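You operate a simulated robot arm through the tools that you are given. There is no shell and no other tool.

You run a simulated robot arm. Do the job below in one go: nothing can be reset, and whatever is moved stays where it is left.

Task
Shut the yellow cover; stamp the ball in the blue cup four strokes.
Fine: turn that cup under the foot; one run, the dial stays on 4, the ball stays in its cup; switch off at the end; leave the other balls.

Only the result counts: the job must be done as asked and must still hold three seconds after the hand-in. Knocking over, shifting, dropping, spilling or breaking anything else fails it. Lids that push on must go on centred and level and be pressed home; caps that screw on are set level and turned clockwise until they are tight.

Robot
A 6-joint arm with a four-finger gripper, fixed in place. Base frame: the origin is on the floor under the middle of its stand, x ahead of it, y to its left, z up. Lengths are in mm, angles in rad, forces in N, time in s.
It reaches about 1012 mm from its shoulder. Its first joint turns from -2.897 to 2.897 rad. Payload 3.43 kg.
Tool frame: the origin (TCP) lies between the finger pads and is the grasp point; the fingertips stand 30 mm ahead of it; z points along the fingers, y is the line along which they close. The gripper opens to 120 mm; its body begins 85 mm behind the TCP.
Orientation is told as [roll, pitch, yaw] about the base's x, y, z axes, in that order, counted from this pose: with the fingers straight down and closing along the base's y, the tool's x points along the base's -x, its y along +y and its z along -z.

Tools
- The arm moves only by the tool servo_tool. Its argument "rows" is one flat list of numbers, 7 for each row, row after row: the shift along the tool's x, y, z in units of 20 mm (1.0 is 20 mm), then the turn, a rotation vector about the tool's x, y, z in units of 8 degrees (1.0 is 8 degrees), then the opening in per cent of the stroke, from 0 (shut) to 100 (fully open). In form: [tx, ty, tz, rx, ry, rz, fingers, tx, ty, tz, rx, ry, rz, fingers, ...]. A call has 1 to 20 rows; each row shifts and turns the commanded pose from where the row before left it, along the tool's axes as they then stand. A call with a number of a shift or a turn outside -1 to 1 is refused whole. A row lasts 0.2 s, in which the tool goes at most 50 mm and 0.15 rad; a call with a longer step from one row to the next is refused whole, and so is a gripper value outside its range. Where a pose cannot be reached the arm comes as near as it can. A force on the tool above 90 N (or 10 N above the force at the start of the call, whichever is more), or a blocked arm, ends the call early, and 0.2 s more pass. Each finger travels about 136.2 mm/s and halts on what it meets, pressing with about 38 N; the grip force reading is that of the motor and also rises with nothing between the fingers. The clock runs only during rows and for 0.2 s after the last one: add rows that do not move to give the fingers time. The reply holds the time, the measured pose of the TCP, the force on the tool along the base axes, the opening and the grip force, in the units named above and with some noise, with the torque about the TCP (base axes, N m) and any sound that the robot's microphone picked up.
- Cameras (640 x 400 px; columns grow to the right, rows downward): "scene" is fixed at [50.9, 650.3, 1572.2]; the picture's right is [-0.48, -0.88, 0.00], its down [-0.83, 0.45, -0.32] and it looks along [0.28, -0.15, -0.95] (base axes); focal length 219 px, centre (320, 200). "wrist" rides on the gripper at [72, -17, -120] in the tool frame; the picture's right is [0.23, 0.97, 0.00], its down [-0.81, 0.19, -0.55] and it looks along [-0.54, 0.13, 0.83] (tool axes); focal length 275 px, centre (320, 200).
- grab_frame(camera): a new picture of that camera. It takes no simulated time.
- probe_pixels(camera, pixels): for up to 12 pixels [column, row] of the newest picture of that camera ("zoom" is the newest enlarged one), the place [x, y, z] in the base frame of the surface seen there, good to about 3 mm. It takes no simulated time.
- zoom(camera, box): a new picture of the part [left, top, right, bottom] of that camera's present view, enlarged. It takes no simulated time.
- sign_off(): hands the job in; it is judged then, once.

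Unless the task says otherwise, let go and move clear before handing in.

The tools are called as a command line: name --argument value ..., lists and objects as JSON in quotes. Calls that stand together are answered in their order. servo_tool: Moves the arm, as the interface text tells. Its arguments: {"type":"object","properties":{"rows":{"type":"array"}},"required":["rows"]} The other tools are called the same way: grab_frame (camera) takes a picture; probe_pixels (camera, pixels) gives the place of the surface under pixels of a picture; zoom (camera, box) takes an enlarged picture of a part of a camera's view; sign_off () hands the job in.

At the start:

```text
t: 0.0
eef_pos: [303.7, 449.1, 1244.4]
orientation: [-0.001, 0.001, 0.0]
force: [-0.2, -0.8, 0.5]
torque: [0.04, 0.0, 0.0]
gripper_width: 119.9
gripper_force: 0.1
```

scene: 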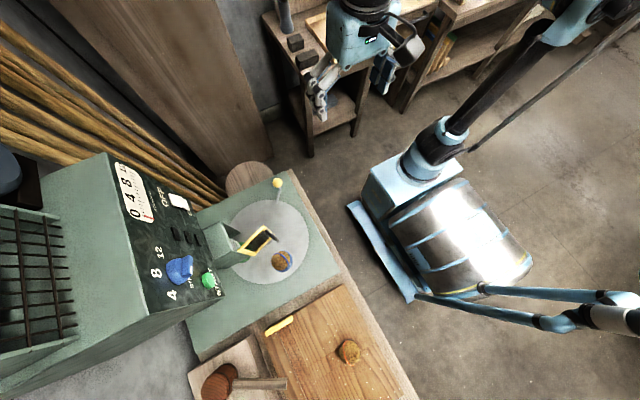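
wrist: 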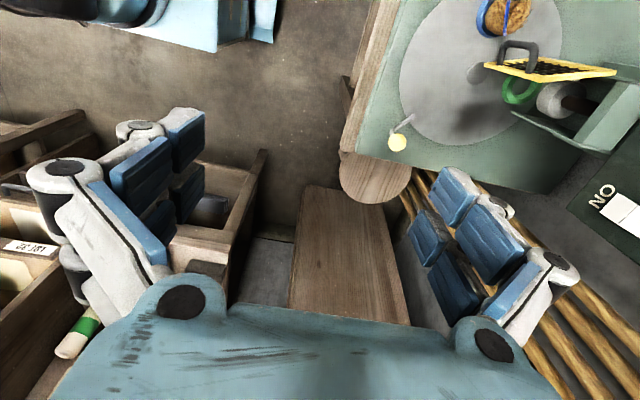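

The scene picture shows a green machine with a panel (dial with 4/8/12 near px (180,270), a green button near (208,280), an OFF/NO rocker near (178,200)) and a turntable near (270,240) with a yellow-edged cover near (257,240). I'll zoom in for detail before moving.

zoom --camera "scene" --box '[100, 140, 260, 320]'

zoom --camera "scene" --box '[190, 160, 350, 300]'

zoom --camera "wrist" --box '[330, 0, 640, 220]'

zoom --camera "scene" --box '[180, 290, 420, 400]'

```text
2.22 times, centred on (180, 230) of scene
```

zoom: 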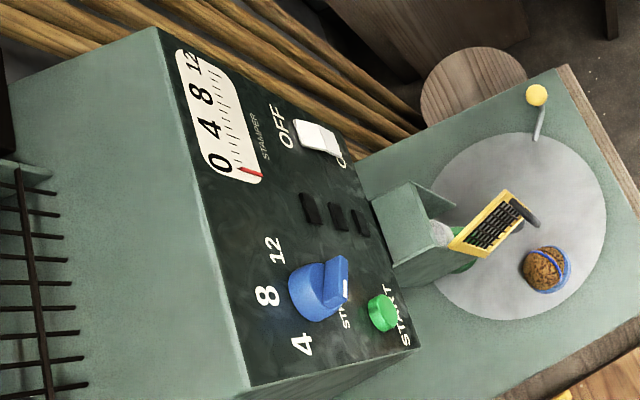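

```text
2.86 times, centred on (270, 230) of scene
```

zoom: 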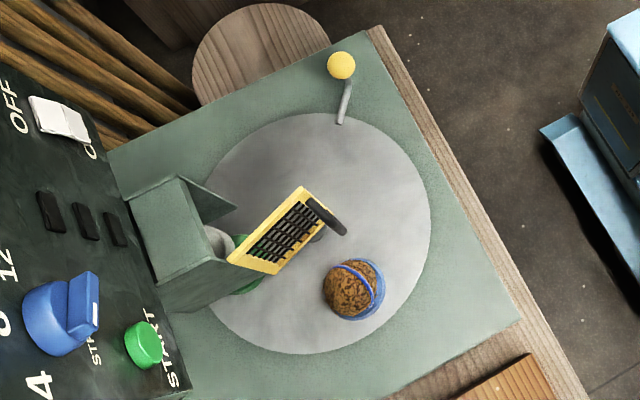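

```text
1.82 times, centred on (485, 110) of wrist
```

zoom: 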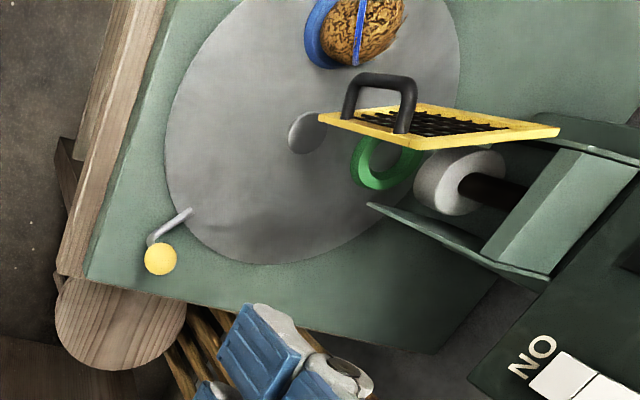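

```text
2.67 times, centred on (300, 345) of scene
```

zoom: 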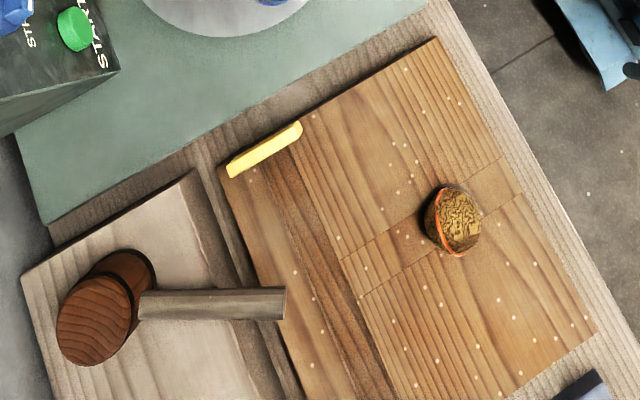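

The zooms show a hinged yellow mesh guard standing open over the foot, a turntable with a yellow-knobbed crank, a blue cup with a ball, and a green cup under the foot. I'll probe these points for their places.

zoom --camera "scene" --box '[140, 170, 240, 310]'

probe_pixels --camera "scene" --pixels '[[277, 183], [272, 205], [282, 262], [253, 242], [262, 233], [270, 237], [208, 281], [180, 270], [178, 200], [135, 200], [300, 230], [240, 220]]'

probe_pixels --camera "wrist" --pixels '[[397, 143], [410, 118], [505, 18], [488, 12], [508, 55], [517, 43], [500, 65], [545, 75], [517, 95], [553, 100], [478, 72], [400, 60]]'

```text
2.86 times, centred on (190, 240) of scene
```

zoom: 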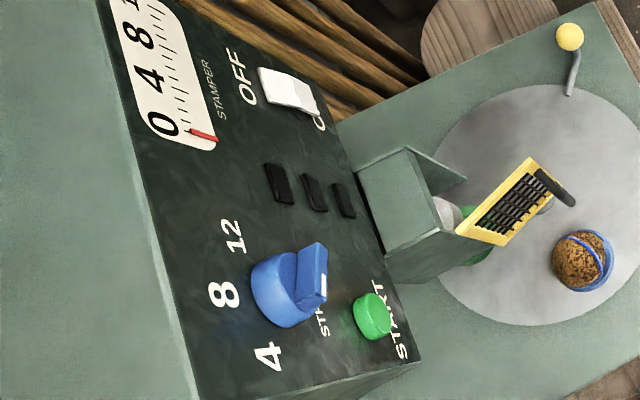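

```text
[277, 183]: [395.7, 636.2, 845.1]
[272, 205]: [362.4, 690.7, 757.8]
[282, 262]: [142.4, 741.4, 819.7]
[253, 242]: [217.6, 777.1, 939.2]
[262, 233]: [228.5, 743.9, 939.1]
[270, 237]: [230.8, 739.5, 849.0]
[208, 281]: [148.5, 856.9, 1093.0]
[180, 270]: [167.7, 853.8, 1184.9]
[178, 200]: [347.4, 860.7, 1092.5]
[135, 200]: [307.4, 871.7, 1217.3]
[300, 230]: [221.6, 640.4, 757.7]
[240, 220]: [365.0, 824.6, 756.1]
```

```text
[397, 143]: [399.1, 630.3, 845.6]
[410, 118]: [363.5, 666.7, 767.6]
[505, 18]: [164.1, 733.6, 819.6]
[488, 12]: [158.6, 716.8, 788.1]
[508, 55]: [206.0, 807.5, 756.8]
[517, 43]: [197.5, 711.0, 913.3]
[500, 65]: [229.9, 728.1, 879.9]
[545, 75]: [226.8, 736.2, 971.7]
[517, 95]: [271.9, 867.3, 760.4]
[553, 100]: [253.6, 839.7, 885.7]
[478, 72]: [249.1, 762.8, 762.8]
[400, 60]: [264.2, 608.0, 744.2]
```

Probing puts the panel near y≈865 facing -y, the turntable near (250,760,757), and the knob at (397,633,845). I'll zoom further to understand the cover, foot, and dial before moving.

zoom --camera "wrist" --box '[460, 0, 640, 112]'

zoom --camera "scene" --box '[150, 240, 230, 300]'

zoom --camera "scene" --box '[220, 210, 310, 280]'

```text
3.56 times, centred on (550, 56) of wrist
```

zoom: 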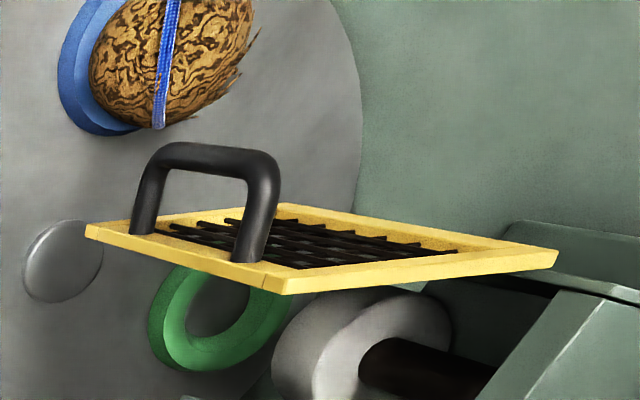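

```text
6.67 times, centred on (190, 270) of scene
```

zoom: 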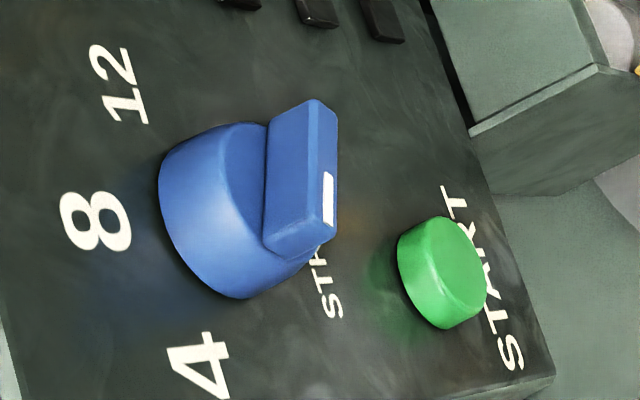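

```text
5.71 times, centred on (265, 245) of scene
```

zoom: 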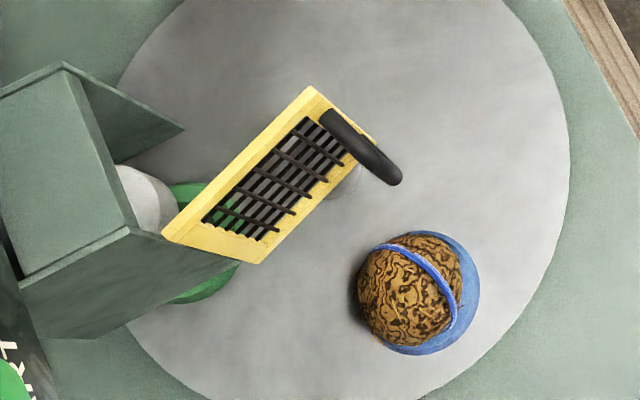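

The cover is a plate with a bar handle; I need its 3D corners to find the hinge side. Probing its corners and the handle in the wrist zoom.

zoom --camera "wrist" --box '[460, 0, 640, 112]'

probe_pixels --camera "zoom" --pixels '[[95, 232], [282, 288], [286, 210], [552, 254], [150, 200], [190, 153], [265, 170], [250, 250], [200, 250], [420, 275], [330, 340], [62, 260]]'

probe_pixels --camera "zoom" --pixels '[[170, 340], [255, 310], [90, 60], [100, 120], [190, 50], [240, 40], [420, 330], [590, 250], [560, 330], [620, 290], [480, 260], [410, 370]]'

```text
3.56 times, centred on (550, 56) of wrist
```

zoom: 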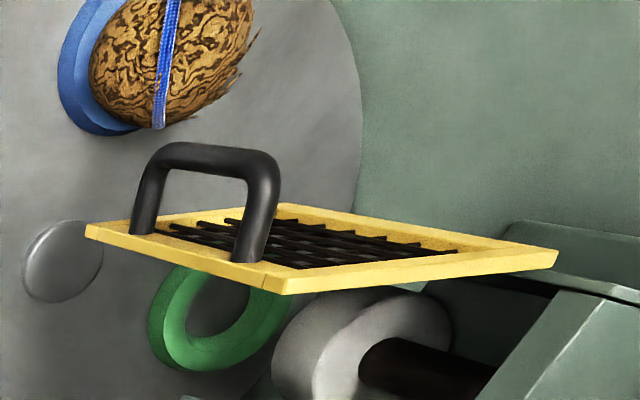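

```text
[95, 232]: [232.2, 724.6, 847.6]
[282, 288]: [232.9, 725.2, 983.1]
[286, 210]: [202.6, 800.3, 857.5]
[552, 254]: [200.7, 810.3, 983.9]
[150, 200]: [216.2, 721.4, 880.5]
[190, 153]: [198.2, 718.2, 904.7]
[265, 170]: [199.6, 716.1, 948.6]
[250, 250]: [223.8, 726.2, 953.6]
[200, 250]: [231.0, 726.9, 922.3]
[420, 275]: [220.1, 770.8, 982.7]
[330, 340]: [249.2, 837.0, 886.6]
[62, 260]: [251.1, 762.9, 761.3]
```

```text
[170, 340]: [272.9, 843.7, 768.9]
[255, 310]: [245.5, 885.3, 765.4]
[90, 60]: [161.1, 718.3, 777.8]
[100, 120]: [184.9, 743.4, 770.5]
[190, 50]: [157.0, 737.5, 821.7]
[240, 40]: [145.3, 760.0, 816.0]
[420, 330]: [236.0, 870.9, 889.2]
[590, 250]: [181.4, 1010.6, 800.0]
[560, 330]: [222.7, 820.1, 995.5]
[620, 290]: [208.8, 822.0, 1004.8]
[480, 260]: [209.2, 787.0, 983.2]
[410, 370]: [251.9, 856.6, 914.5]
```

Probes show the cover is a door with a vertical hinge at about (200,808), its free edge now at (232,725), z 847–983; so it must swing toward +x/+y to close. Next I'll tilt the tool toward +y so the wrist camera looks at the panel.

servo_tool --rows '[0, 0, 0, -1, 0, 0, 100, 0, 0, 0, -1, 0, 0, 100, 0, 0, 0, -1, 0, 0, 100, 0, 0, 0, -1, 0, 0, 100, 0, 0, 0, -1, 0, 0, 100, 0, 0, 0, -1, 0, 0, 100]'

grab_frame --camera "wrist"

grab_frame --camera "scene"

```text
t: 1.4
eef_pos: [289.2, 448.9, 1249.2]
orientation: [0.843, -0.011, 0.0]
force: [-0.6, 0.1, -0.1]
torque: [-0.02, -0.01, -0.02]
gripper_width: 120.0
gripper_force: 0.0
```

```text
taken
```

wrist: 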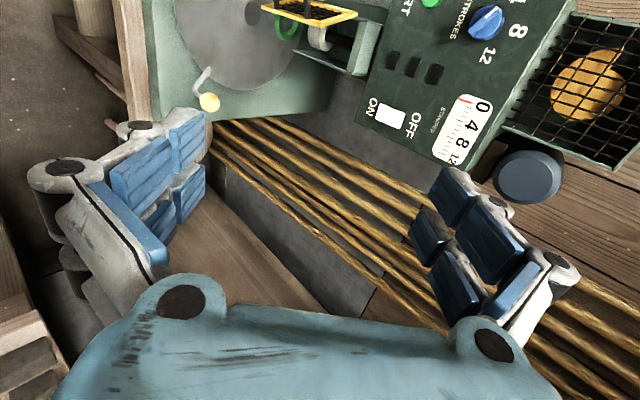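

```text
taken
```

scene: 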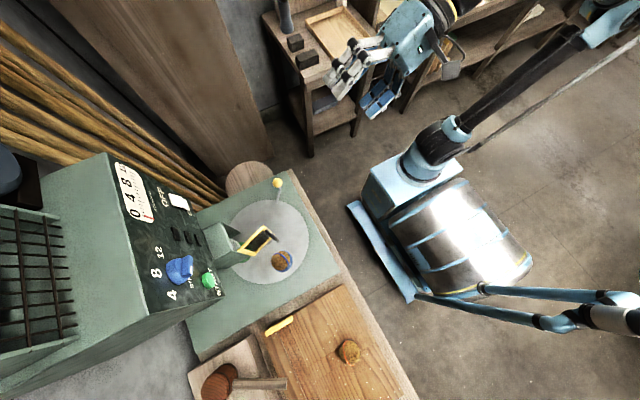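

The wrist camera now sees the panel at upper right (dial near (488,22), rocker near (392,118)). I'll zoom in on it.

zoom --camera "wrist" --box '[350, 0, 550, 180]'

servo_tool --rows '[0, 0, 0, 0, 0, 0, 0, 0, 0, 0, 0, 0, 0, 0]'

```text
2.22 times, centred on (450, 90) of wrist
```

zoom: 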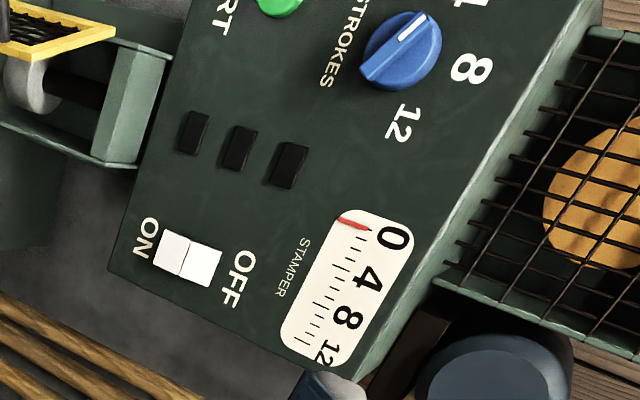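

```text
t: 2.0
eef_pos: [290.9, 449.1, 1248.9]
orientation: [0.84, -0.01, 0.001]
force: [-0.8, -0.9, -0.8]
torque: [0.02, -0.01, -0.01]
gripper_width: 0.0
gripper_force: 33.0
```

The white mark on the dial (zoom (412,25)) points to 4, and the gauge reads 0, so the dial needs no touching. I'll finish rolling the tool to face the panel while moving nearer.

servo_tool --rows '[0.2, 0, 0.8, -0.8, 0, 0, 0, 0.2, 0, 0.8, -0.8, 0, 0, 0, 0.2, 0, 0.8, -0.8, 0, 0, 0, 0.2, 0, 0.8, -0.8, 0, 0, 0, 0.2, 0, 0.8, -0.8, 0, 0, 0, 0.2, 0, 0.5, -0.8, 0, 0, 0, 0, 0, 0, -0.45, 0, 0, 0, 0, 0, 0, 0, 0, 0, 0]'

grab_frame --camera "wrist"

grab_frame --camera "scene"

```text
t: 3.8
eef_pos: [270.2, 527.4, 1209.2]
orientation: [1.535, -0.011, 0.01]
force: [-0.2, -0.3, 0.3]
torque: [-0.01, -0.02, -0.02]
gripper_width: 0.0
gripper_force: 33.6
```

```text
taken
```

wrist: 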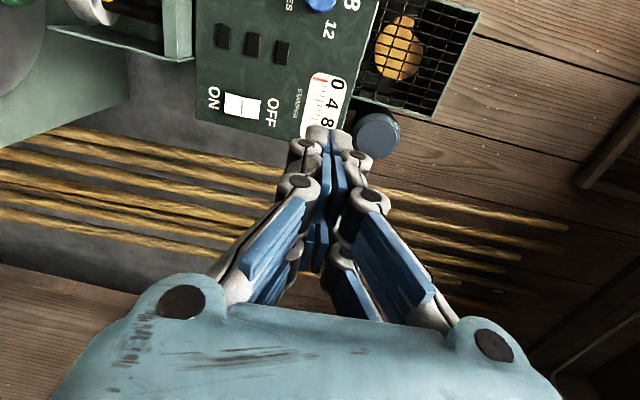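

```text
taken
```

scene: 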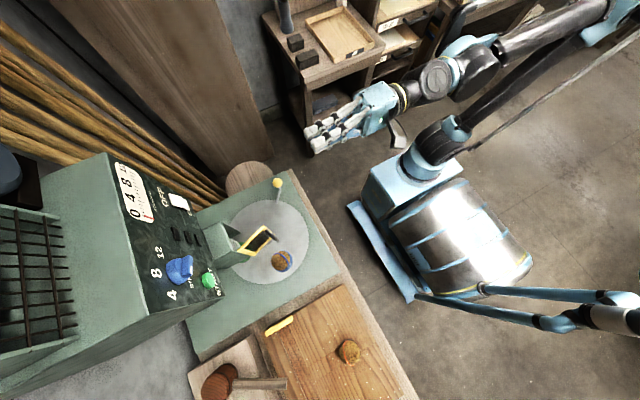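

The arm is about 10 mm and 2° short of the commanded pose here, so I'll move outward and see if it resolves, keeping clear of the panel (y≈865).

servo_tool --rows '[0.5, 0, 1, 0, 0, 0, 0, 0.5, -0.5, 1, 0, 0, 0, 0, 0.5, -0.5, 1, 0, 0, 0, 0, 0.5, -0.5, 1, 0, 0, 0, 0, 0.5, -0.5, 0, 0, 0, 0, 0, 0, 0, 0, 0, 0, 0, 0]'

grab_frame --camera "wrist"

grab_frame --camera "scene"

```text
t: 5.2
eef_pos: [215.3, 606.9, 1167.0]
orientation: [1.572, -0.01, 0.0]
force: [0.0, 0.2, 0.1]
torque: [-0.02, -0.02, -0.01]
gripper_width: 0.0
gripper_force: 33.2
```

```text
taken
```

wrist: 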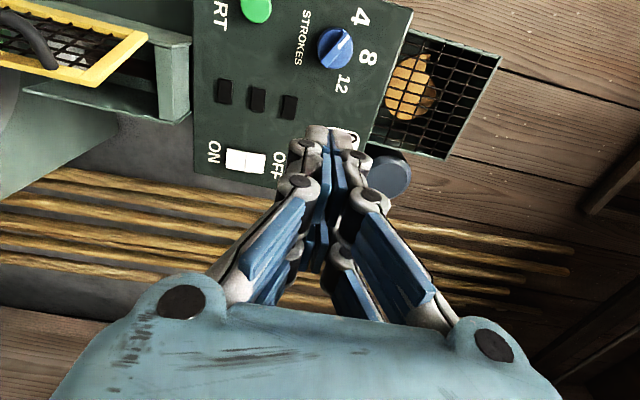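

```text
taken
```

scene: 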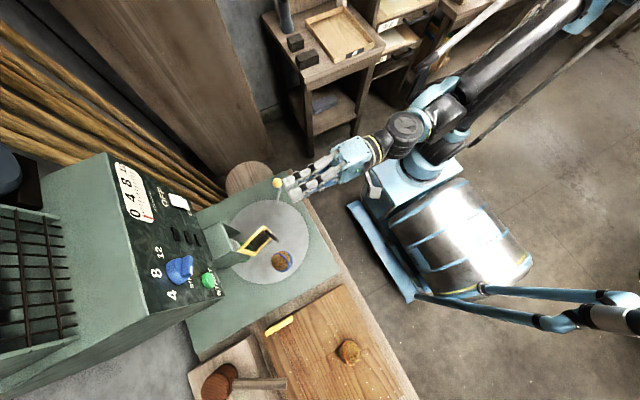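

Pose reading (215,607,1167) matches the scene (tips near (285,190)). I'll zoom on the panel to read the rocker, button and gauge, and probe their places.

zoom --camera "wrist" --box '[180, 0, 420, 190]'

probe_pixels --camera "wrist" --pixels '[[257, 8], [232, 161], [258, 162], [245, 161], [335, 45], [240, 130], [280, 30], [224, 91], [257, 100], [290, 107], [200, 100], [240, 185]]'

zoom --camera "wrist" --box '[200, 130, 300, 190]'

```text
2.11 times, centred on (300, 95) of wrist
```

zoom: 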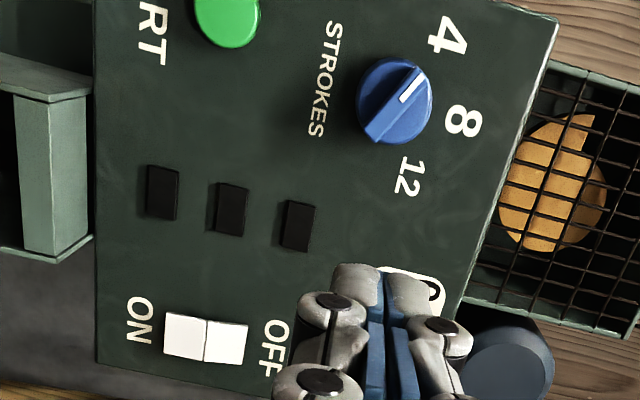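

```text
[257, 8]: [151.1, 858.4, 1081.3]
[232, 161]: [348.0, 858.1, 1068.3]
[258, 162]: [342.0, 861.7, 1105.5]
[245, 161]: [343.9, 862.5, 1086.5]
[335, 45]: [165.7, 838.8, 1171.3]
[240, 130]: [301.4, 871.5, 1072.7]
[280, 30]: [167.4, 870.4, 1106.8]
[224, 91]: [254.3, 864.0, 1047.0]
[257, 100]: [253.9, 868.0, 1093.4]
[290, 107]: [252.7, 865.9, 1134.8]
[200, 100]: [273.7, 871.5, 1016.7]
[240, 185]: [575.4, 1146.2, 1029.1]
```

```text
6.40 times, centred on (250, 160) of wrist
```

zoom: 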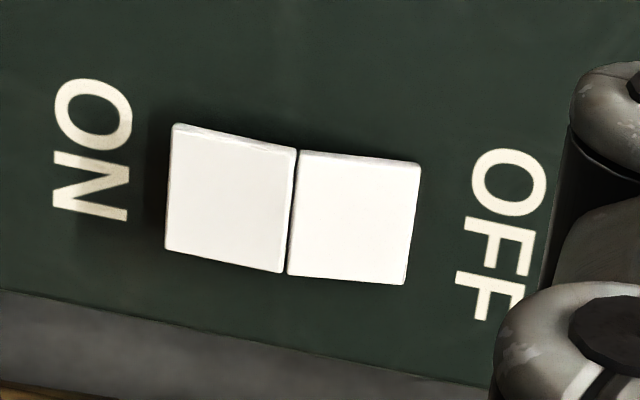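

The rocker's lower (ON) half sticks out further (y=858) than its upper (OFF) half (y=862), so it's now OFF; the dial mark points to 4. Before moving, I'll measure the turntable more finely: hub, cups, knob, and side plates.

zoom --camera "scene" --box '[250, 220, 320, 290]'

probe_pixels --camera "zoom" --pixels '[[310, 260], [330, 230], [355, 195], [380, 215], [400, 250], [400, 290], [350, 300], [430, 240], [440, 290], [420, 320], [380, 335], [300, 300]]'

zoom --camera "scene" --box '[255, 170, 305, 210]'

```text
5.71 times, centred on (285, 255) of scene
```

zoom: 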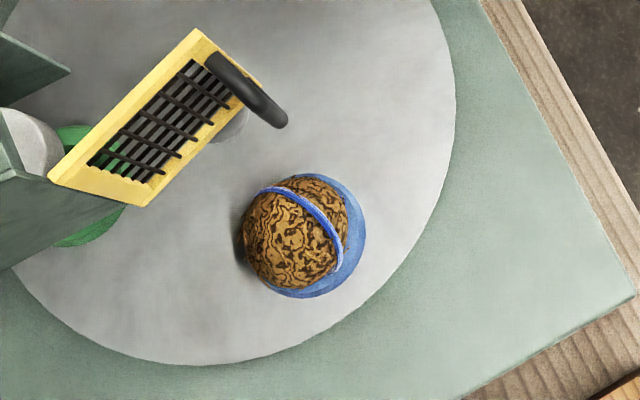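

```text
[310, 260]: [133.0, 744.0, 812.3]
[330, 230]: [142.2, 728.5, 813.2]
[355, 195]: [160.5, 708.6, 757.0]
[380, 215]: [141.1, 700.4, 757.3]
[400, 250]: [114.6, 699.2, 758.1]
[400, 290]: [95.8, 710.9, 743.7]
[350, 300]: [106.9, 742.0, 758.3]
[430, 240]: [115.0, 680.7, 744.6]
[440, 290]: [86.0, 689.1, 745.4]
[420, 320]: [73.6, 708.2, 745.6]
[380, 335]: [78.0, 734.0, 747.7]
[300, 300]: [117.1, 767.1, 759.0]
```

```text
10.00 times, centred on (280, 190) of scene
```

zoom: 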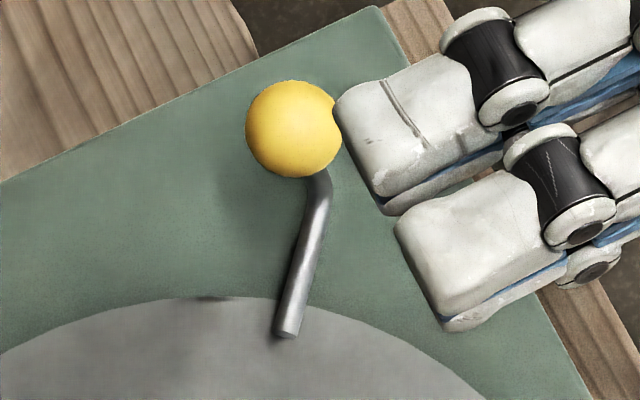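

Scene zoom gives the crank knob centre about (403,636,830), radius ~17, with the hub near (251,763), so the knob radius is ~199. I'll return the tool to vertical and yaw it so the fingers close along the knob's tangent.

servo_tool --rows '[0, 0, 0, 1, 0, 0, 50, 0, 0, 0, 1, 0, 0, 50, 0, 0, 0, 1, 0, 0, 50, 0, 0, 0, 1, 0, 0, 50, 0, 0, 0, 1, 0, 0, 50, 0, 0, 0, 1, 0, 0, 50, 0, 0, 0, 1, 0, 0, 50, 0, 0, 0, 1, 0, 0, 50, 0, 0, 0, 1, 0, 0, 50, 0, 0, 0, 1, 0, 0, 50, 0, 0, 0, 1, 0, 0, 50, 0, 0, 0, 0.25, 0, 0, 50, 0, 0, 0, 0, 0, -1, 50, 0, 0, 0, 0, 0, -1, 50, 0, 0, 0, 0, 0, -1, 50, 0, 0, 0, 0, 0, -1, 50, 0, 0, 0, 0, 0, -1, 50, 0, 0, 0, 0, 0, -1, 50, 0, 0, 0, 0, 0, 0, 50]'

grab_frame --camera "wrist"

grab_frame --camera "scene"

```text
t: 9.2
eef_pos: [89.0, 575.8, 1167.8]
orientation: [-0.036, -0.288, 0.773]
force: [0.6, -0.1, -0.3]
torque: [-0.03, 0.01, 0.01]
gripper_width: 60.2
gripper_force: 0.0
out of reach, approached as far as the arm can: row 1, 4, 5, 6, 7, 8, 9, 10, 11
```

```text
taken
```

wrist: 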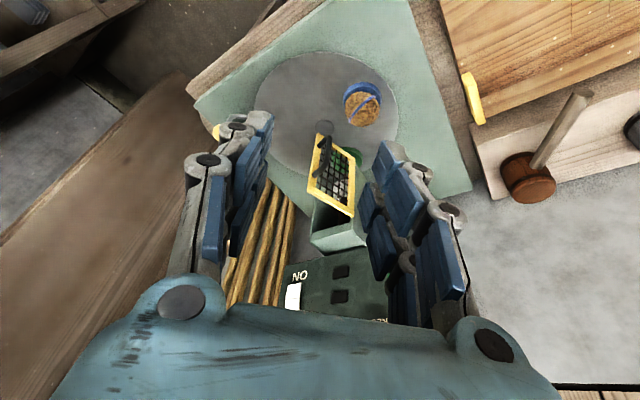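

```text
taken
```

scene: 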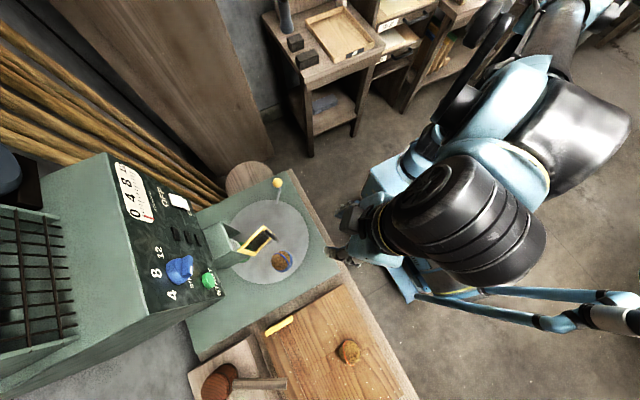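

The vertical pose at that height was beyond reach, so the tool ended tilted at (89,576,1168). I'll correct the tilt and go lower, where the reach is better.

servo_tool --rows '[0, 0, 0.7, -0.09, 0.69, 0, 50, 0, 0, 0.8, -0.09, 0.69, 0, 50, 0, 0, 1, -0.08, 0.68, 0, 50, 0, 0, 1, 0, 0, 0, 50, 0, 0, 1, 0, 0, 0, 50, 0, 0, 1, 0, 0, 0, 50, 0, 0, 0, 0, 0, 0, 50]'

grab_frame --camera "wrist"

```text
t: 10.8
eef_pos: [111.8, 588.4, 1062.7]
orientation: [-0.104, -0.262, 0.773]
force: [0.1, 0.8, -0.7]
torque: [-0.01, -0.04, 0.01]
gripper_width: 60.0
gripper_force: 0.1
out of reach, approached as far as the arm can: row 1, 2, 3
```

```text
taken
```

wrist: 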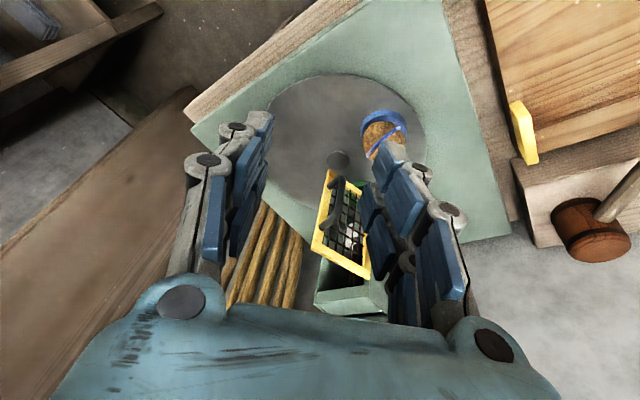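

The tilt correction was clipped again, so some joint limit is at work. I'll look at the whole arm in the scene picture to understand the configuration.

grab_frame --camera "scene"

servo_tool --rows '[0, 0, 1, 0, 0, 0, 50, 0, 0, 1, 0, 0, 0, 50, 0, 0, 1, 0, 0, 0, 50, 0, 0, 0, -0.37, 0.9, 0, 50, 0, 0, 0, -0.37, 0.9, 0, 50, 0, 0, 0, 0, 0, 0, 50]'

grab_frame --camera "scene"

```text
taken
```

scene: 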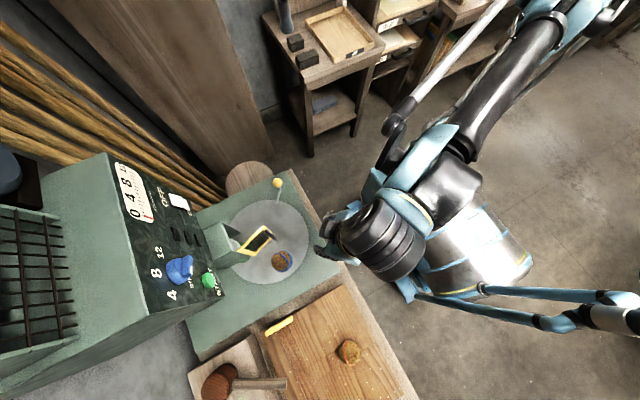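

```text
t: 12.2
eef_pos: [127.5, 594.2, 1006.3]
orientation: [-0.107, -0.262, 0.772]
force: [0.8, 0.1, 0.5]
torque: [0.0, 0.01, -0.01]
gripper_width: 60.3
gripper_force: 0.1
out of reach, approached as far as the arm can: row 4, 5
```

```text
taken
```

scene: 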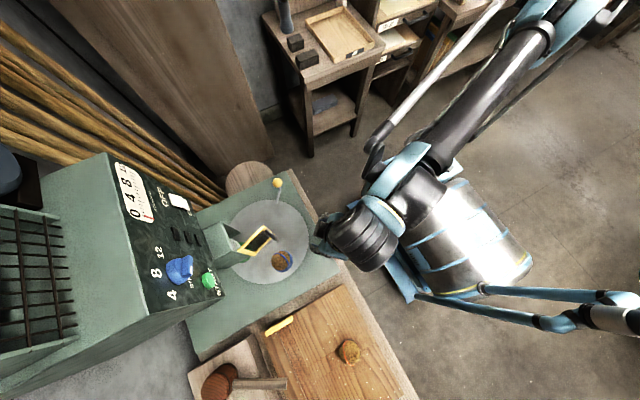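

Rows 4–5 were refused whole and the tilt stays at pitch -0.26. I'll test which direction is free: first turning the yaw back the other way while trying the tilt correction again.

servo_tool --rows '[0, 0, 0, 0, 0, 1, 50, 0, 0, 0, 0, 0, 1, 50, 0, 0, 0, 0, 0, 1, 50, 0, 0, 0, 0, 0, 0, 50]'

servo_tool --rows '[0, 0, 0, 0, 0.5, 0, 50, 0, 0, 0, 0, 0, 0, 50]'

servo_tool --rows '[0, 0, 0, -0.5, 0, 0, 50, 0, 0, 0, 0, 0, 0, 50]'

```text
t: 13.2
eef_pos: [128.9, 593.6, 1004.9]
orientation: [0.014, -0.279, 0.336]
force: [0.1, -0.1, -0.2]
torque: [0.01, -0.02, 0.04]
gripper_width: 59.8
gripper_force: 0.0
```

```text
t: 13.8
eef_pos: [128.0, 593.1, 1005.6]
orientation: [0.012, -0.28, 0.34]
force: [-0.2, -0.3, -0.6]
torque: [0.02, 0.01, 0.01]
gripper_width: 60.2
gripper_force: 0.1
out of reach, approached as far as the arm can: row 1
```

```text
t: 14.4
eef_pos: [128.7, 593.6, 1005.7]
orientation: [0.083, -0.282, 0.339]
force: [0.2, 0.4, 0.3]
torque: [0.02, -0.02, 0.0]
gripper_width: 60.2
gripper_force: 0.1
```

The flags suggest the forearm-roll joint wound itself to its limit when the tool passed near its own forearm axis. I'll unwind it by turning the tool slowly about the forearm direction (down → right → up), staying in free space, and check half way.

servo_tool --rows '[0, 0, -0.5, 0.15, -0.44, -0.58, 50, 0, 0, -0.5, 0.15, -0.44, -0.58, 50, 0, 0, -0.5, 0.15, -0.44, -0.58, 50, 0, 0, 0, 0.2, -0.59, -0.78, 50, 0, 0, 0, 0.2, -0.59, -0.78, 50, 0, 0, 0, 0.2, -0.59, -0.78, 50, 0, 0, 0, 0.2, -0.59, -0.78, 50, 0, 0, 0, 0, 0, 0, 50]'

grab_frame --camera "scene"

```text
t: 16.2
eef_pos: [120.3, 588.9, 1032.8]
orientation: [-0.527, -0.66, 1.209]
force: [-0.1, 0.1, 1.1]
torque: [0.02, 0.01, 0.05]
gripper_width: 60.1
gripper_force: 0.0
```

```text
taken
```

scene: 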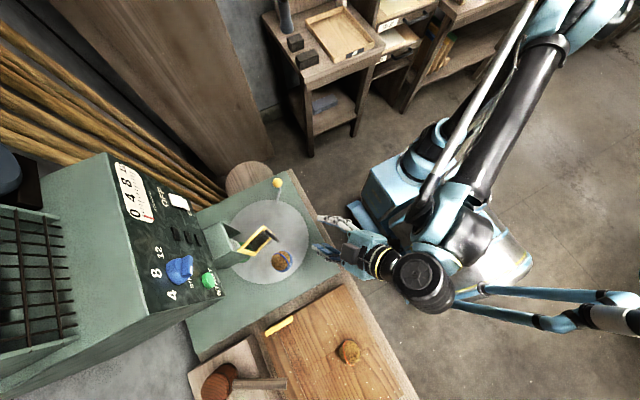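

No flags this time; the tool axis has swung to the right and the roll joint is unwinding. I'll continue the same turn.

servo_tool --rows '[0, 0, 0, 0.2, -0.59, -0.78, 50, 0, 0, 0, 0.2, -0.59, -0.78, 50, 0, 0, 0, 0.2, -0.59, -0.78, 50, 0, 0, 0, 0.2, -0.59, -0.78, 50, 0, 0, 0, 0.2, -0.59, -0.78, 50, 0, 0, 0, 0.2, -0.59, -0.78, 50, 0, 0, 0, 0, 0, 0, 50]'

grab_frame --camera "scene"

```text
t: 17.8
eef_pos: [118.8, 590.2, 1033.4]
orientation: [-1.235, -0.453, 2.155]
force: [0.7, -0.1, 0.6]
torque: [0.0, 0.04, 0.02]
gripper_width: 59.9
gripper_force: 0.1
```

```text
taken
```

scene: 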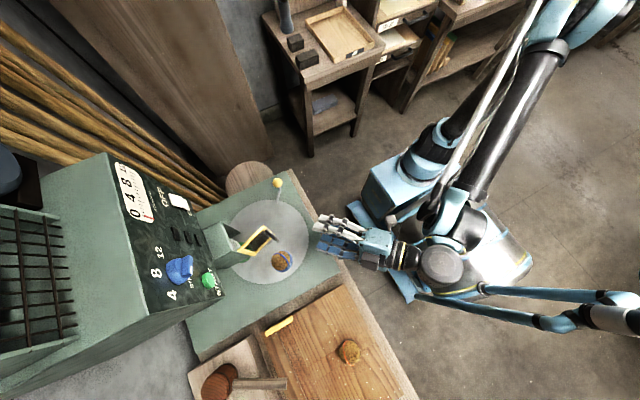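

Still no flags; tool now points az 42°, 17° below horizontal. I'll continue a few more steps toward pointing outward.

servo_tool --rows '[0, 0, 0, 0.2, -0.59, -0.78, 50, 0, 0, 0, 0.2, -0.59, -0.78, 50, 0, 0, 0, 0.2, -0.59, -0.78, 50, 0, 0, 0, 0.2, -0.59, -0.78, 50, 0, 0, 0, 0.2, -0.59, -0.78, 50, 0, 0, 0, 0, 0, 0, 50]'

grab_frame --camera "scene"

grab_frame --camera "wrist"

```text
t: 19.2
eef_pos: [115.6, 585.3, 1032.8]
orientation: [-1.578, -0.127, 2.676]
force: [0.3, 0.2, -0.5]
torque: [0.01, -0.02, -0.01]
gripper_width: 60.1
gripper_force: 0.1
out of reach, approached as far as the arm can: row 4, 5
```

```text
taken
```

scene: 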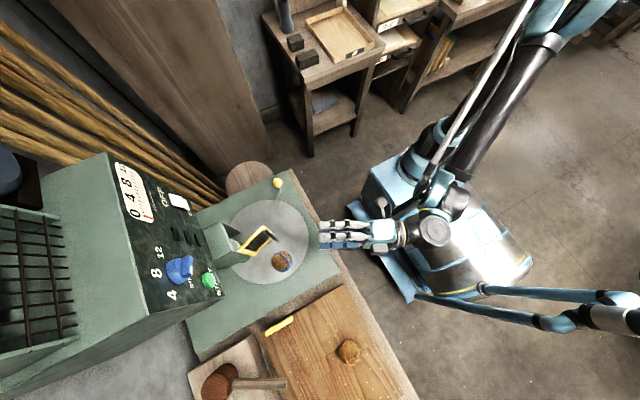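

```text
taken
```

wrist: 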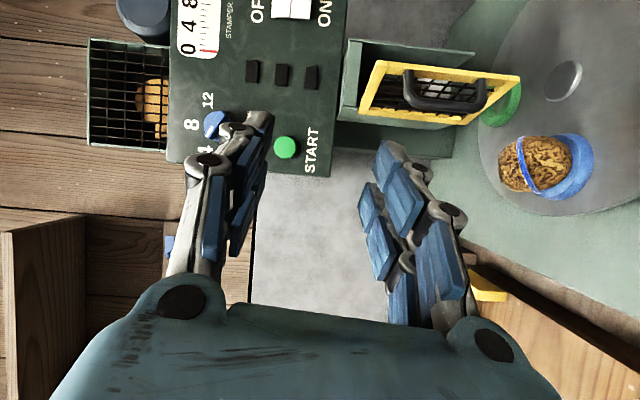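

Tool is now horizontal at azimuth 63°, camera on the +x side. I'll now pitch it downward from this side (about tool x) and see whether it passes cleanly to vertical.

servo_tool --rows '[0, 0, 0, -0.8, 0.1, 0, 50, 0, 0, 0, -0.8, 0.1, 0, 50, 0, 0, 0, -0.8, 0.1, 0, 50, 0, 0, 0, -0.8, 0.1, 0, 50, 0, 0, 0, 0, 0, 0, 50]'

grab_frame --camera "scene"

```text
t: 20.4
eef_pos: [64.9, 549.5, 1033.9]
orientation: [-1.2, -0.273, 2.581]
force: [-0.6, 0.5, -0.3]
torque: [0.01, 0.04, 0.0]
gripper_width: 60.2
gripper_force: 0.0
out of reach, approached as far as the arm can: row 1, 2, 3, 4
```

```text
taken
```

scene: 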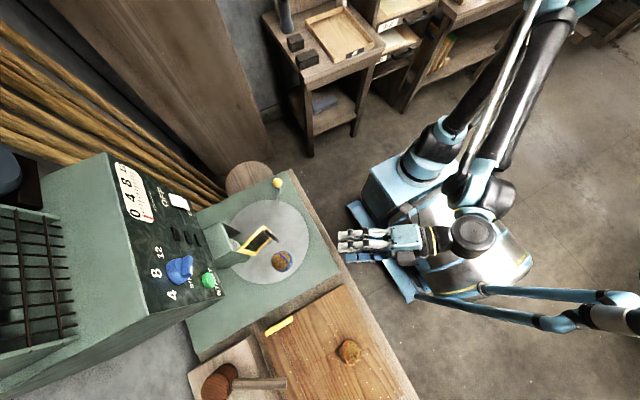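

Pitching down was flagged and pulled the TCP back. I'll probe local mobility with single small turns about each tool axis to learn which joint is at its stop.

servo_tool --rows '[0, 0, 0, 0, 0, 1, 50, 0, 0, 0, 0, 0, 0, 50]'

servo_tool --rows '[0, 0, 0, 0, 1, 0, 50, 0, 0, 0, 0, 0, 0, 50]'

servo_tool --rows '[0, 0, 0, -1, 0, 0, 50, 0, 0, 0, 0, 0, 0, 50]'

servo_tool --rows '[0, 0, 0, 0, -1, 0, 50, 0, 0, 0, 0, 0, 0, 50]'

servo_tool --rows '[0, 0, 0, 0, 0, -1, 50, 0, 0, 0, 0, 0, 0, 50]'

```text
t: 21.0
eef_pos: [64.6, 549.5, 1033.7]
orientation: [-1.181, -0.404, 2.528]
force: [-0.6, 0.5, 0.1]
torque: [-0.03, 0.0, -0.01]
gripper_width: 59.8
gripper_force: 0.1
```

```text
t: 21.6
eef_pos: [65.5, 550.3, 1034.0]
orientation: [-1.132, -0.347, 2.39]
force: [-0.6, 0.0, -0.1]
torque: [0.0, 0.04, 0.01]
gripper_width: 60.0
gripper_force: 0.1
```

```text
t: 22.2
eef_pos: [65.7, 549.7, 1034.7]
orientation: [-0.992, -0.348, 2.391]
force: [-0.6, 0.2, 0.0]
torque: [0.01, 0.05, 0.03]
gripper_width: 60.0
gripper_force: 0.0
```

```text
t: 22.8
eef_pos: [65.7, 549.7, 1034.2]
orientation: [-1.04, -0.421, 2.519]
force: [0.0, -0.4, -0.4]
torque: [0.02, 0.01, 0.01]
gripper_width: 59.8
gripper_force: 0.0
```

```text
t: 23.4
eef_pos: [65.5, 550.0, 1034.4]
orientation: [-1.054, -0.359, 2.557]
force: [0.5, -0.3, 0.5]
torque: [-0.05, -0.01, -0.01]
gripper_width: 59.9
gripper_force: 0.1
out of reach, approached as far as the arm can: row 1
```

That's clear: turning about tool z in the minus direction is the blocked one, so the last joint is at its stop. I'll unwind it in the plus direction and move slightly outward.

servo_tool --rows '[0, 0, 0.2, 0, 0, 1, 50, 0, 0, 0.2, 0, 0, 1, 50, 0, 0, 0.2, 0, 0, 1, 50, 0, 0, 0.2, 0, 0, 1, 50, 0, 0, 0.2, 0, 0, 1, 50, 0, 0, 0.2, 0, 0, 1, 50, 0, 0, 0.2, 0, 0, 1, 50, 0, 0, 0.2, 0, 0, 1, 50, 0, 0, 0.2, 0, 0, 1, 50, 0, 0, 0.2, 0, 0, 1, 50, 0, 0, 0.2, 0, 0, 1, 50, 0, 0, 0, 0, 0, 0, 50]'

grab_frame --camera "scene"

grab_frame --camera "wrist"

```text
t: 26.0
eef_pos: [80.5, 587.1, 1013.7]
orientation: [0.613, -0.972, 0.476]
force: [-0.1, -0.6, -0.7]
torque: [0.02, 0.02, -0.01]
gripper_width: 60.3
gripper_force: 0.1
```

```text
taken
```

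scene: 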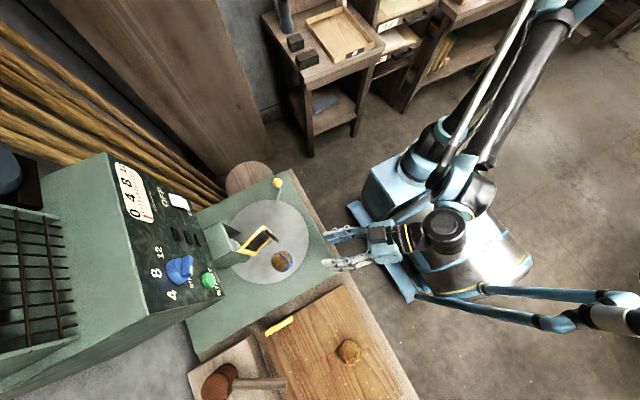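

```text
taken
```

wrist: 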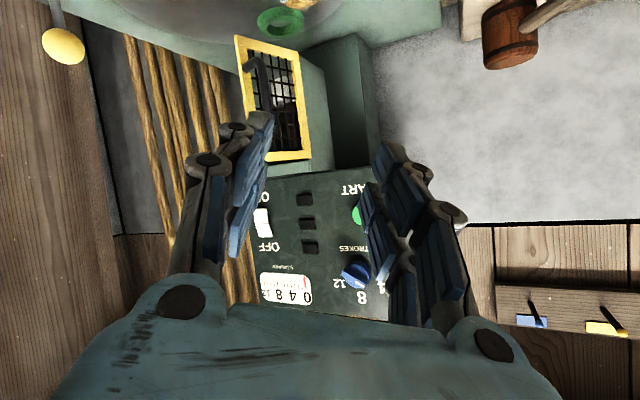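

Unwinding worked without flags. Now I'll pitch down toward vertical about the appropriate tool axis in small steps.

servo_tool --rows '[0, 0, 0, 0.36, 0.93, 0, 50, 0, 0, 0, 0.36, 0.93, 0, 50, 0, 0, 0, 0.36, 0.93, 0, 50, 0, 0, 0, 0, 0, 0, 50]'

grab_frame --camera "scene"

```text
t: 27.0
eef_pos: [79.4, 586.1, 1013.6]
orientation: [0.285, -0.618, 0.72]
force: [-0.1, -0.7, -0.3]
torque: [-0.02, 0.0, 0.01]
gripper_width: 60.2
gripper_force: 0.1
```

```text
taken
```

scene: 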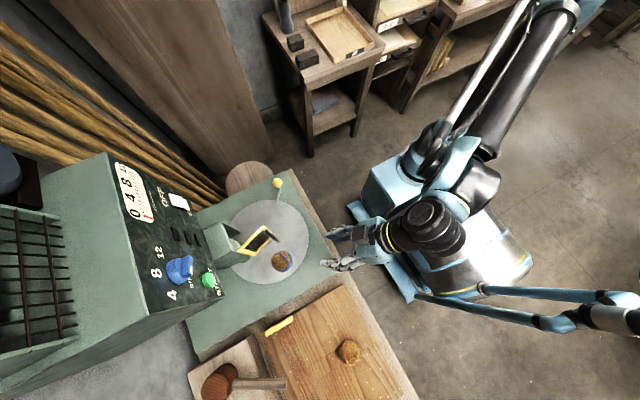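

No flags; the tool pitches down cleanly now. Continuing the remaining ~38° to vertical.

servo_tool --rows '[0, 0, 0, 0.36, 0.93, 0, 50, 0, 0, 0, 0.36, 0.93, 0, 50, 0, 0, 0, 0.36, 0.93, 0, 50, 0, 0, 0, 0.36, 0.93, 0, 50, 0, 0, 0, 0.28, 0.74, 0, 50, 0, 0, 0, 0, 0, 0, 50]'

grab_frame --camera "scene"

grab_frame --camera "wrist"

```text
t: 28.4
eef_pos: [61.9, 577.5, 1013.6]
orientation: [-0.093, -0.266, 0.8]
force: [0.1, 0.6, -1.1]
torque: [-0.01, 0.0, -0.04]
gripper_width: 60.0
gripper_force: 0.1
out of reach, approached as far as the arm can: row 3, 4, 5
```

```text
taken
```

scene: 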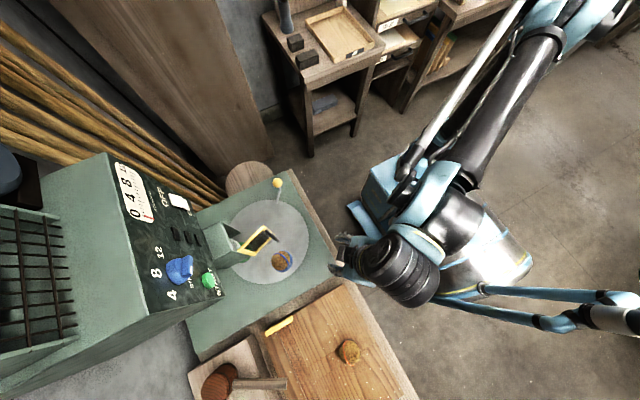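

```text
taken
```

wrist: 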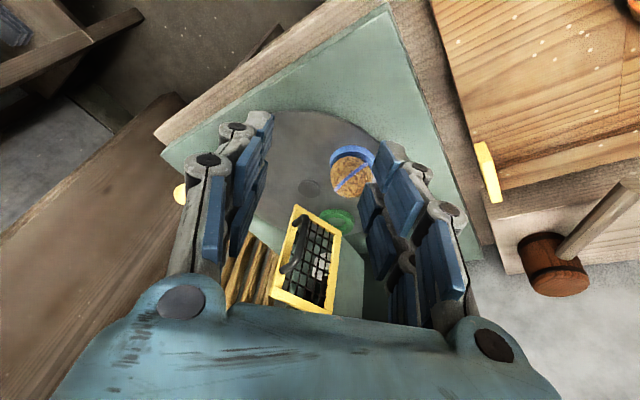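

It wound to the same stop because the tool's path passed to the right of the forearm axis. I'll go back up the same way, then align the tool with the arm's own vertical plane (azimuth ≈ 84°) before pitching down.

servo_tool --rows '[0, 0, 0, -0.36, -0.93, 0, 50, 0, 0, 0, -0.36, -0.93, 0, 50, 0, 0, 0, -0.36, -0.93, 0, 50, 0, 0, 0, -0.36, -0.93, 0, 50, 0, 0, 0, -0.36, -0.93, 0, 50, 0, 0, 0, -0.36, -0.93, 0, 50, 0, 0, 0, -0.36, -0.93, 0, 50, 0, 0, 0, 0, 0, 0, 50]'

grab_frame --camera "scene"

```text
t: 30.2
eef_pos: [62.4, 578.3, 1012.6]
orientation: [0.425, -1.159, 0.609]
force: [-0.8, 0.7, 0.1]
torque: [0.04, -0.01, -0.02]
gripper_width: 60.1
gripper_force: 0.1
```

```text
taken
```

scene: 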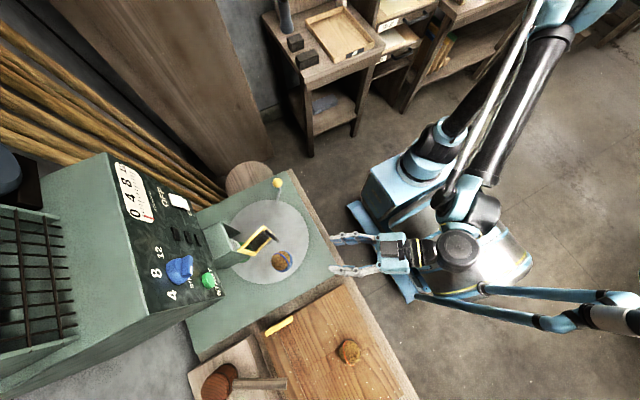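

Back at azimuth 61°, 21° down, with no flags. Now I'll turn the tool to azimuth ≈85° and slightly above horizontal, then move out 60 mm.

servo_tool --rows '[0, 0, 0, -0.73, -0.6, 0, 50, 0, 0, 0, -0.73, -0.6, 0, 50, 0, 0, 0, -0.73, -0.6, 0, 50, 0, 0, 0, -0.73, -0.6, 0, 50, 0, 0, 0, -0.73, -0.6, 0, 50, 0, 0, 1, 0, 0, 0, 50, 0, 0, 1, 0, 0, 0, 50, 0, 0, 0.5, 0, 0, 0, 50, 0, 0, 0, 0, 0, 0, 50]'

grab_frame --camera "scene"

grab_frame --camera "wrist"

```text
t: 32.2
eef_pos: [67.8, 627.9, 1021.4]
orientation: [2.156, -1.302, -0.661]
force: [0.4, 0.1, -0.1]
torque: [-0.04, 0.0, 0.0]
gripper_width: 60.0
gripper_force: 0.2
```

```text
taken
```

scene: 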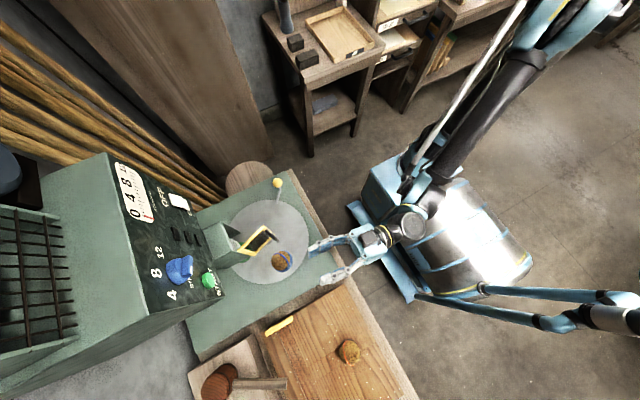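

```text
taken
```

wrist: 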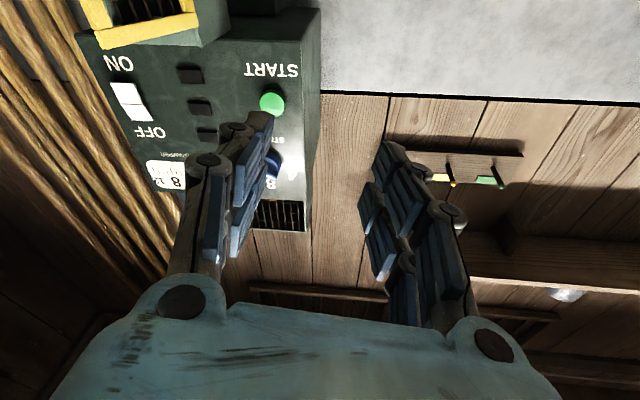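

The tool now points azimuth 84.7°, 8° up, in the same vertical plane as the wrist. Now I'll pitch down in that plane and check for flags.

servo_tool --rows '[0, 0, 0, 0.18, 0.78, 0, 50, 0, 0, 0, 0.18, 0.78, 0, 50, 0, 0, 0, 0.18, 0.78, 0, 50, 0, 0, 0, 0.18, 0.78, 0, 50, 0, 0, 0, 0.18, 0.78, 0, 50, 0, 0, 0, 0.18, 0.78, 0, 50, 0, 0, 0, 0.18, 0.78, 0, 50, 0, 0, 0, 0, 0, 0, 50]'

grab_frame --camera "scene"

```text
t: 34.0
eef_pos: [67.6, 626.5, 1021.5]
orientation: [0.294, -0.903, 1.111]
force: [-0.9, 0.5, 0.1]
torque: [-0.01, -0.01, 0.0]
gripper_width: 60.1
gripper_force: 0.1
```

```text
taken
```

scene: 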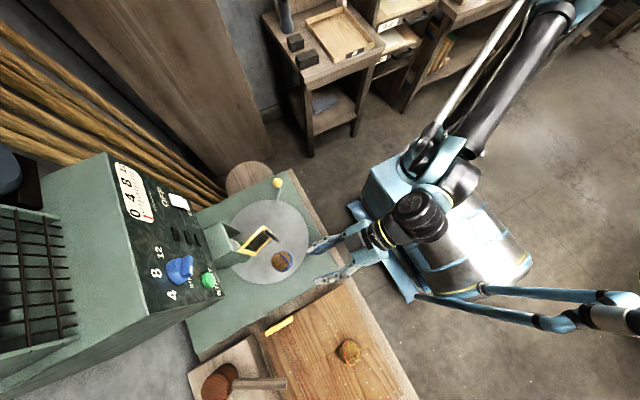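

No flags at 36° below horizontal. Continuing to pitch down in steps.

servo_tool --rows '[0, 0, 0, 0.18, 0.78, 0, 50, 0, 0, 0, 0.18, 0.78, 0, 50, 0, 0, 0, 0.18, 0.78, 0, 50, 0, 0, 0, 0, 0, 0, 50]'

grab_frame --camera "scene"

```text
t: 35.0
eef_pos: [67.5, 628.5, 1019.8]
orientation: [0.151, -0.584, 1.206]
force: [0.8, -0.9, 0.0]
torque: [0.03, -0.01, -0.03]
gripper_width: 60.3
gripper_force: 0.1
```

```text
taken
```

scene: 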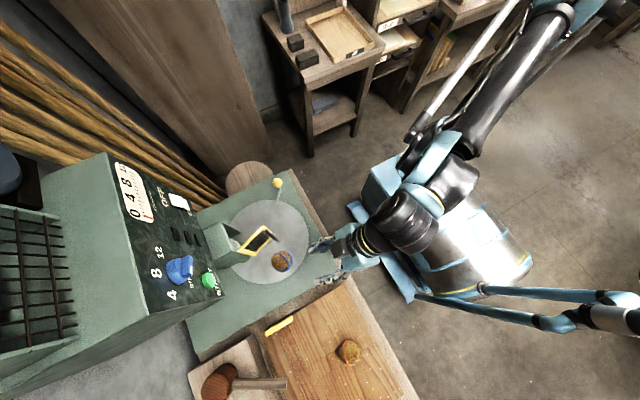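

Still clean at 56° below horizontal. Continuing the last 34° to vertical.

servo_tool --rows '[0, 0, 0, 0.18, 0.78, 0, 50, 0, 0, 0, 0.18, 0.78, 0, 50, 0, 0, 0, 0.18, 0.78, 0, 50, 0, 0, 0, 0, 0, 0, 50]'

grab_frame --camera "scene"

```text
t: 36.0
eef_pos: [31.4, 613.3, 1020.9]
orientation: [-0.036, -0.358, 1.236]
force: [0.2, 0.5, 0.0]
torque: [-0.03, 0.01, 0.03]
gripper_width: 60.1
gripper_force: 0.1
out of reach, approached as far as the arm can: row 1, 2, 3
```

```text
taken
```

scene: 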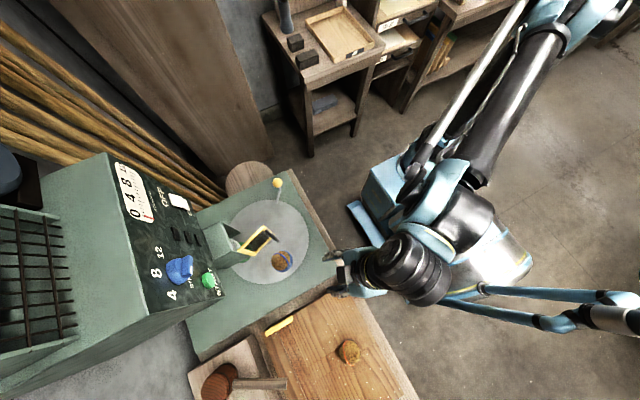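

Flags returned and the TCP was pulled to (31,613). I need the arm's real geometry, so I'll probe points on its links in the scene picture.

probe_pixels --camera "scene" --pixels '[[385, 185], [420, 150], [455, 130], [510, 70], [550, 60], [520, 110], [485, 165], [450, 185], [470, 215], [425, 270], [395, 245], [600, 15]]'

zoom --camera "scene" --box '[320, 0, 640, 320]'

```text
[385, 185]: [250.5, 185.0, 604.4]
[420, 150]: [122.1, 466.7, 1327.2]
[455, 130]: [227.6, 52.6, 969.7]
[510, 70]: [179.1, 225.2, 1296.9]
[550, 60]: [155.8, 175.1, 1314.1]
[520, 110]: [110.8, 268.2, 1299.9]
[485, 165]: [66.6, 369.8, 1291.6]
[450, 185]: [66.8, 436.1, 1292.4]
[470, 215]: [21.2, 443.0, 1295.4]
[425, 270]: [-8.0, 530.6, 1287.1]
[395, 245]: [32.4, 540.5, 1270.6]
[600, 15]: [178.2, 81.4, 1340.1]
```

```text
1.25 times, centred on (480, 160) of scene
```

zoom: 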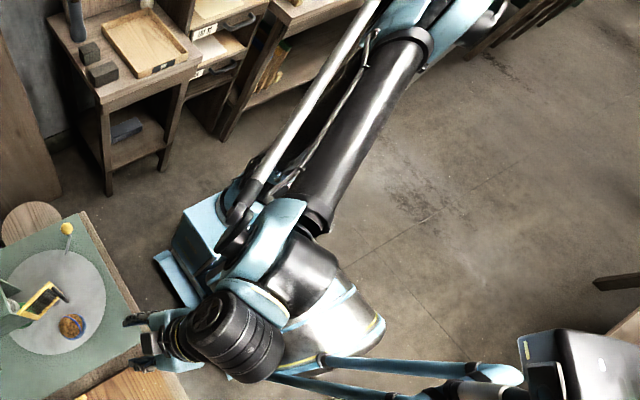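

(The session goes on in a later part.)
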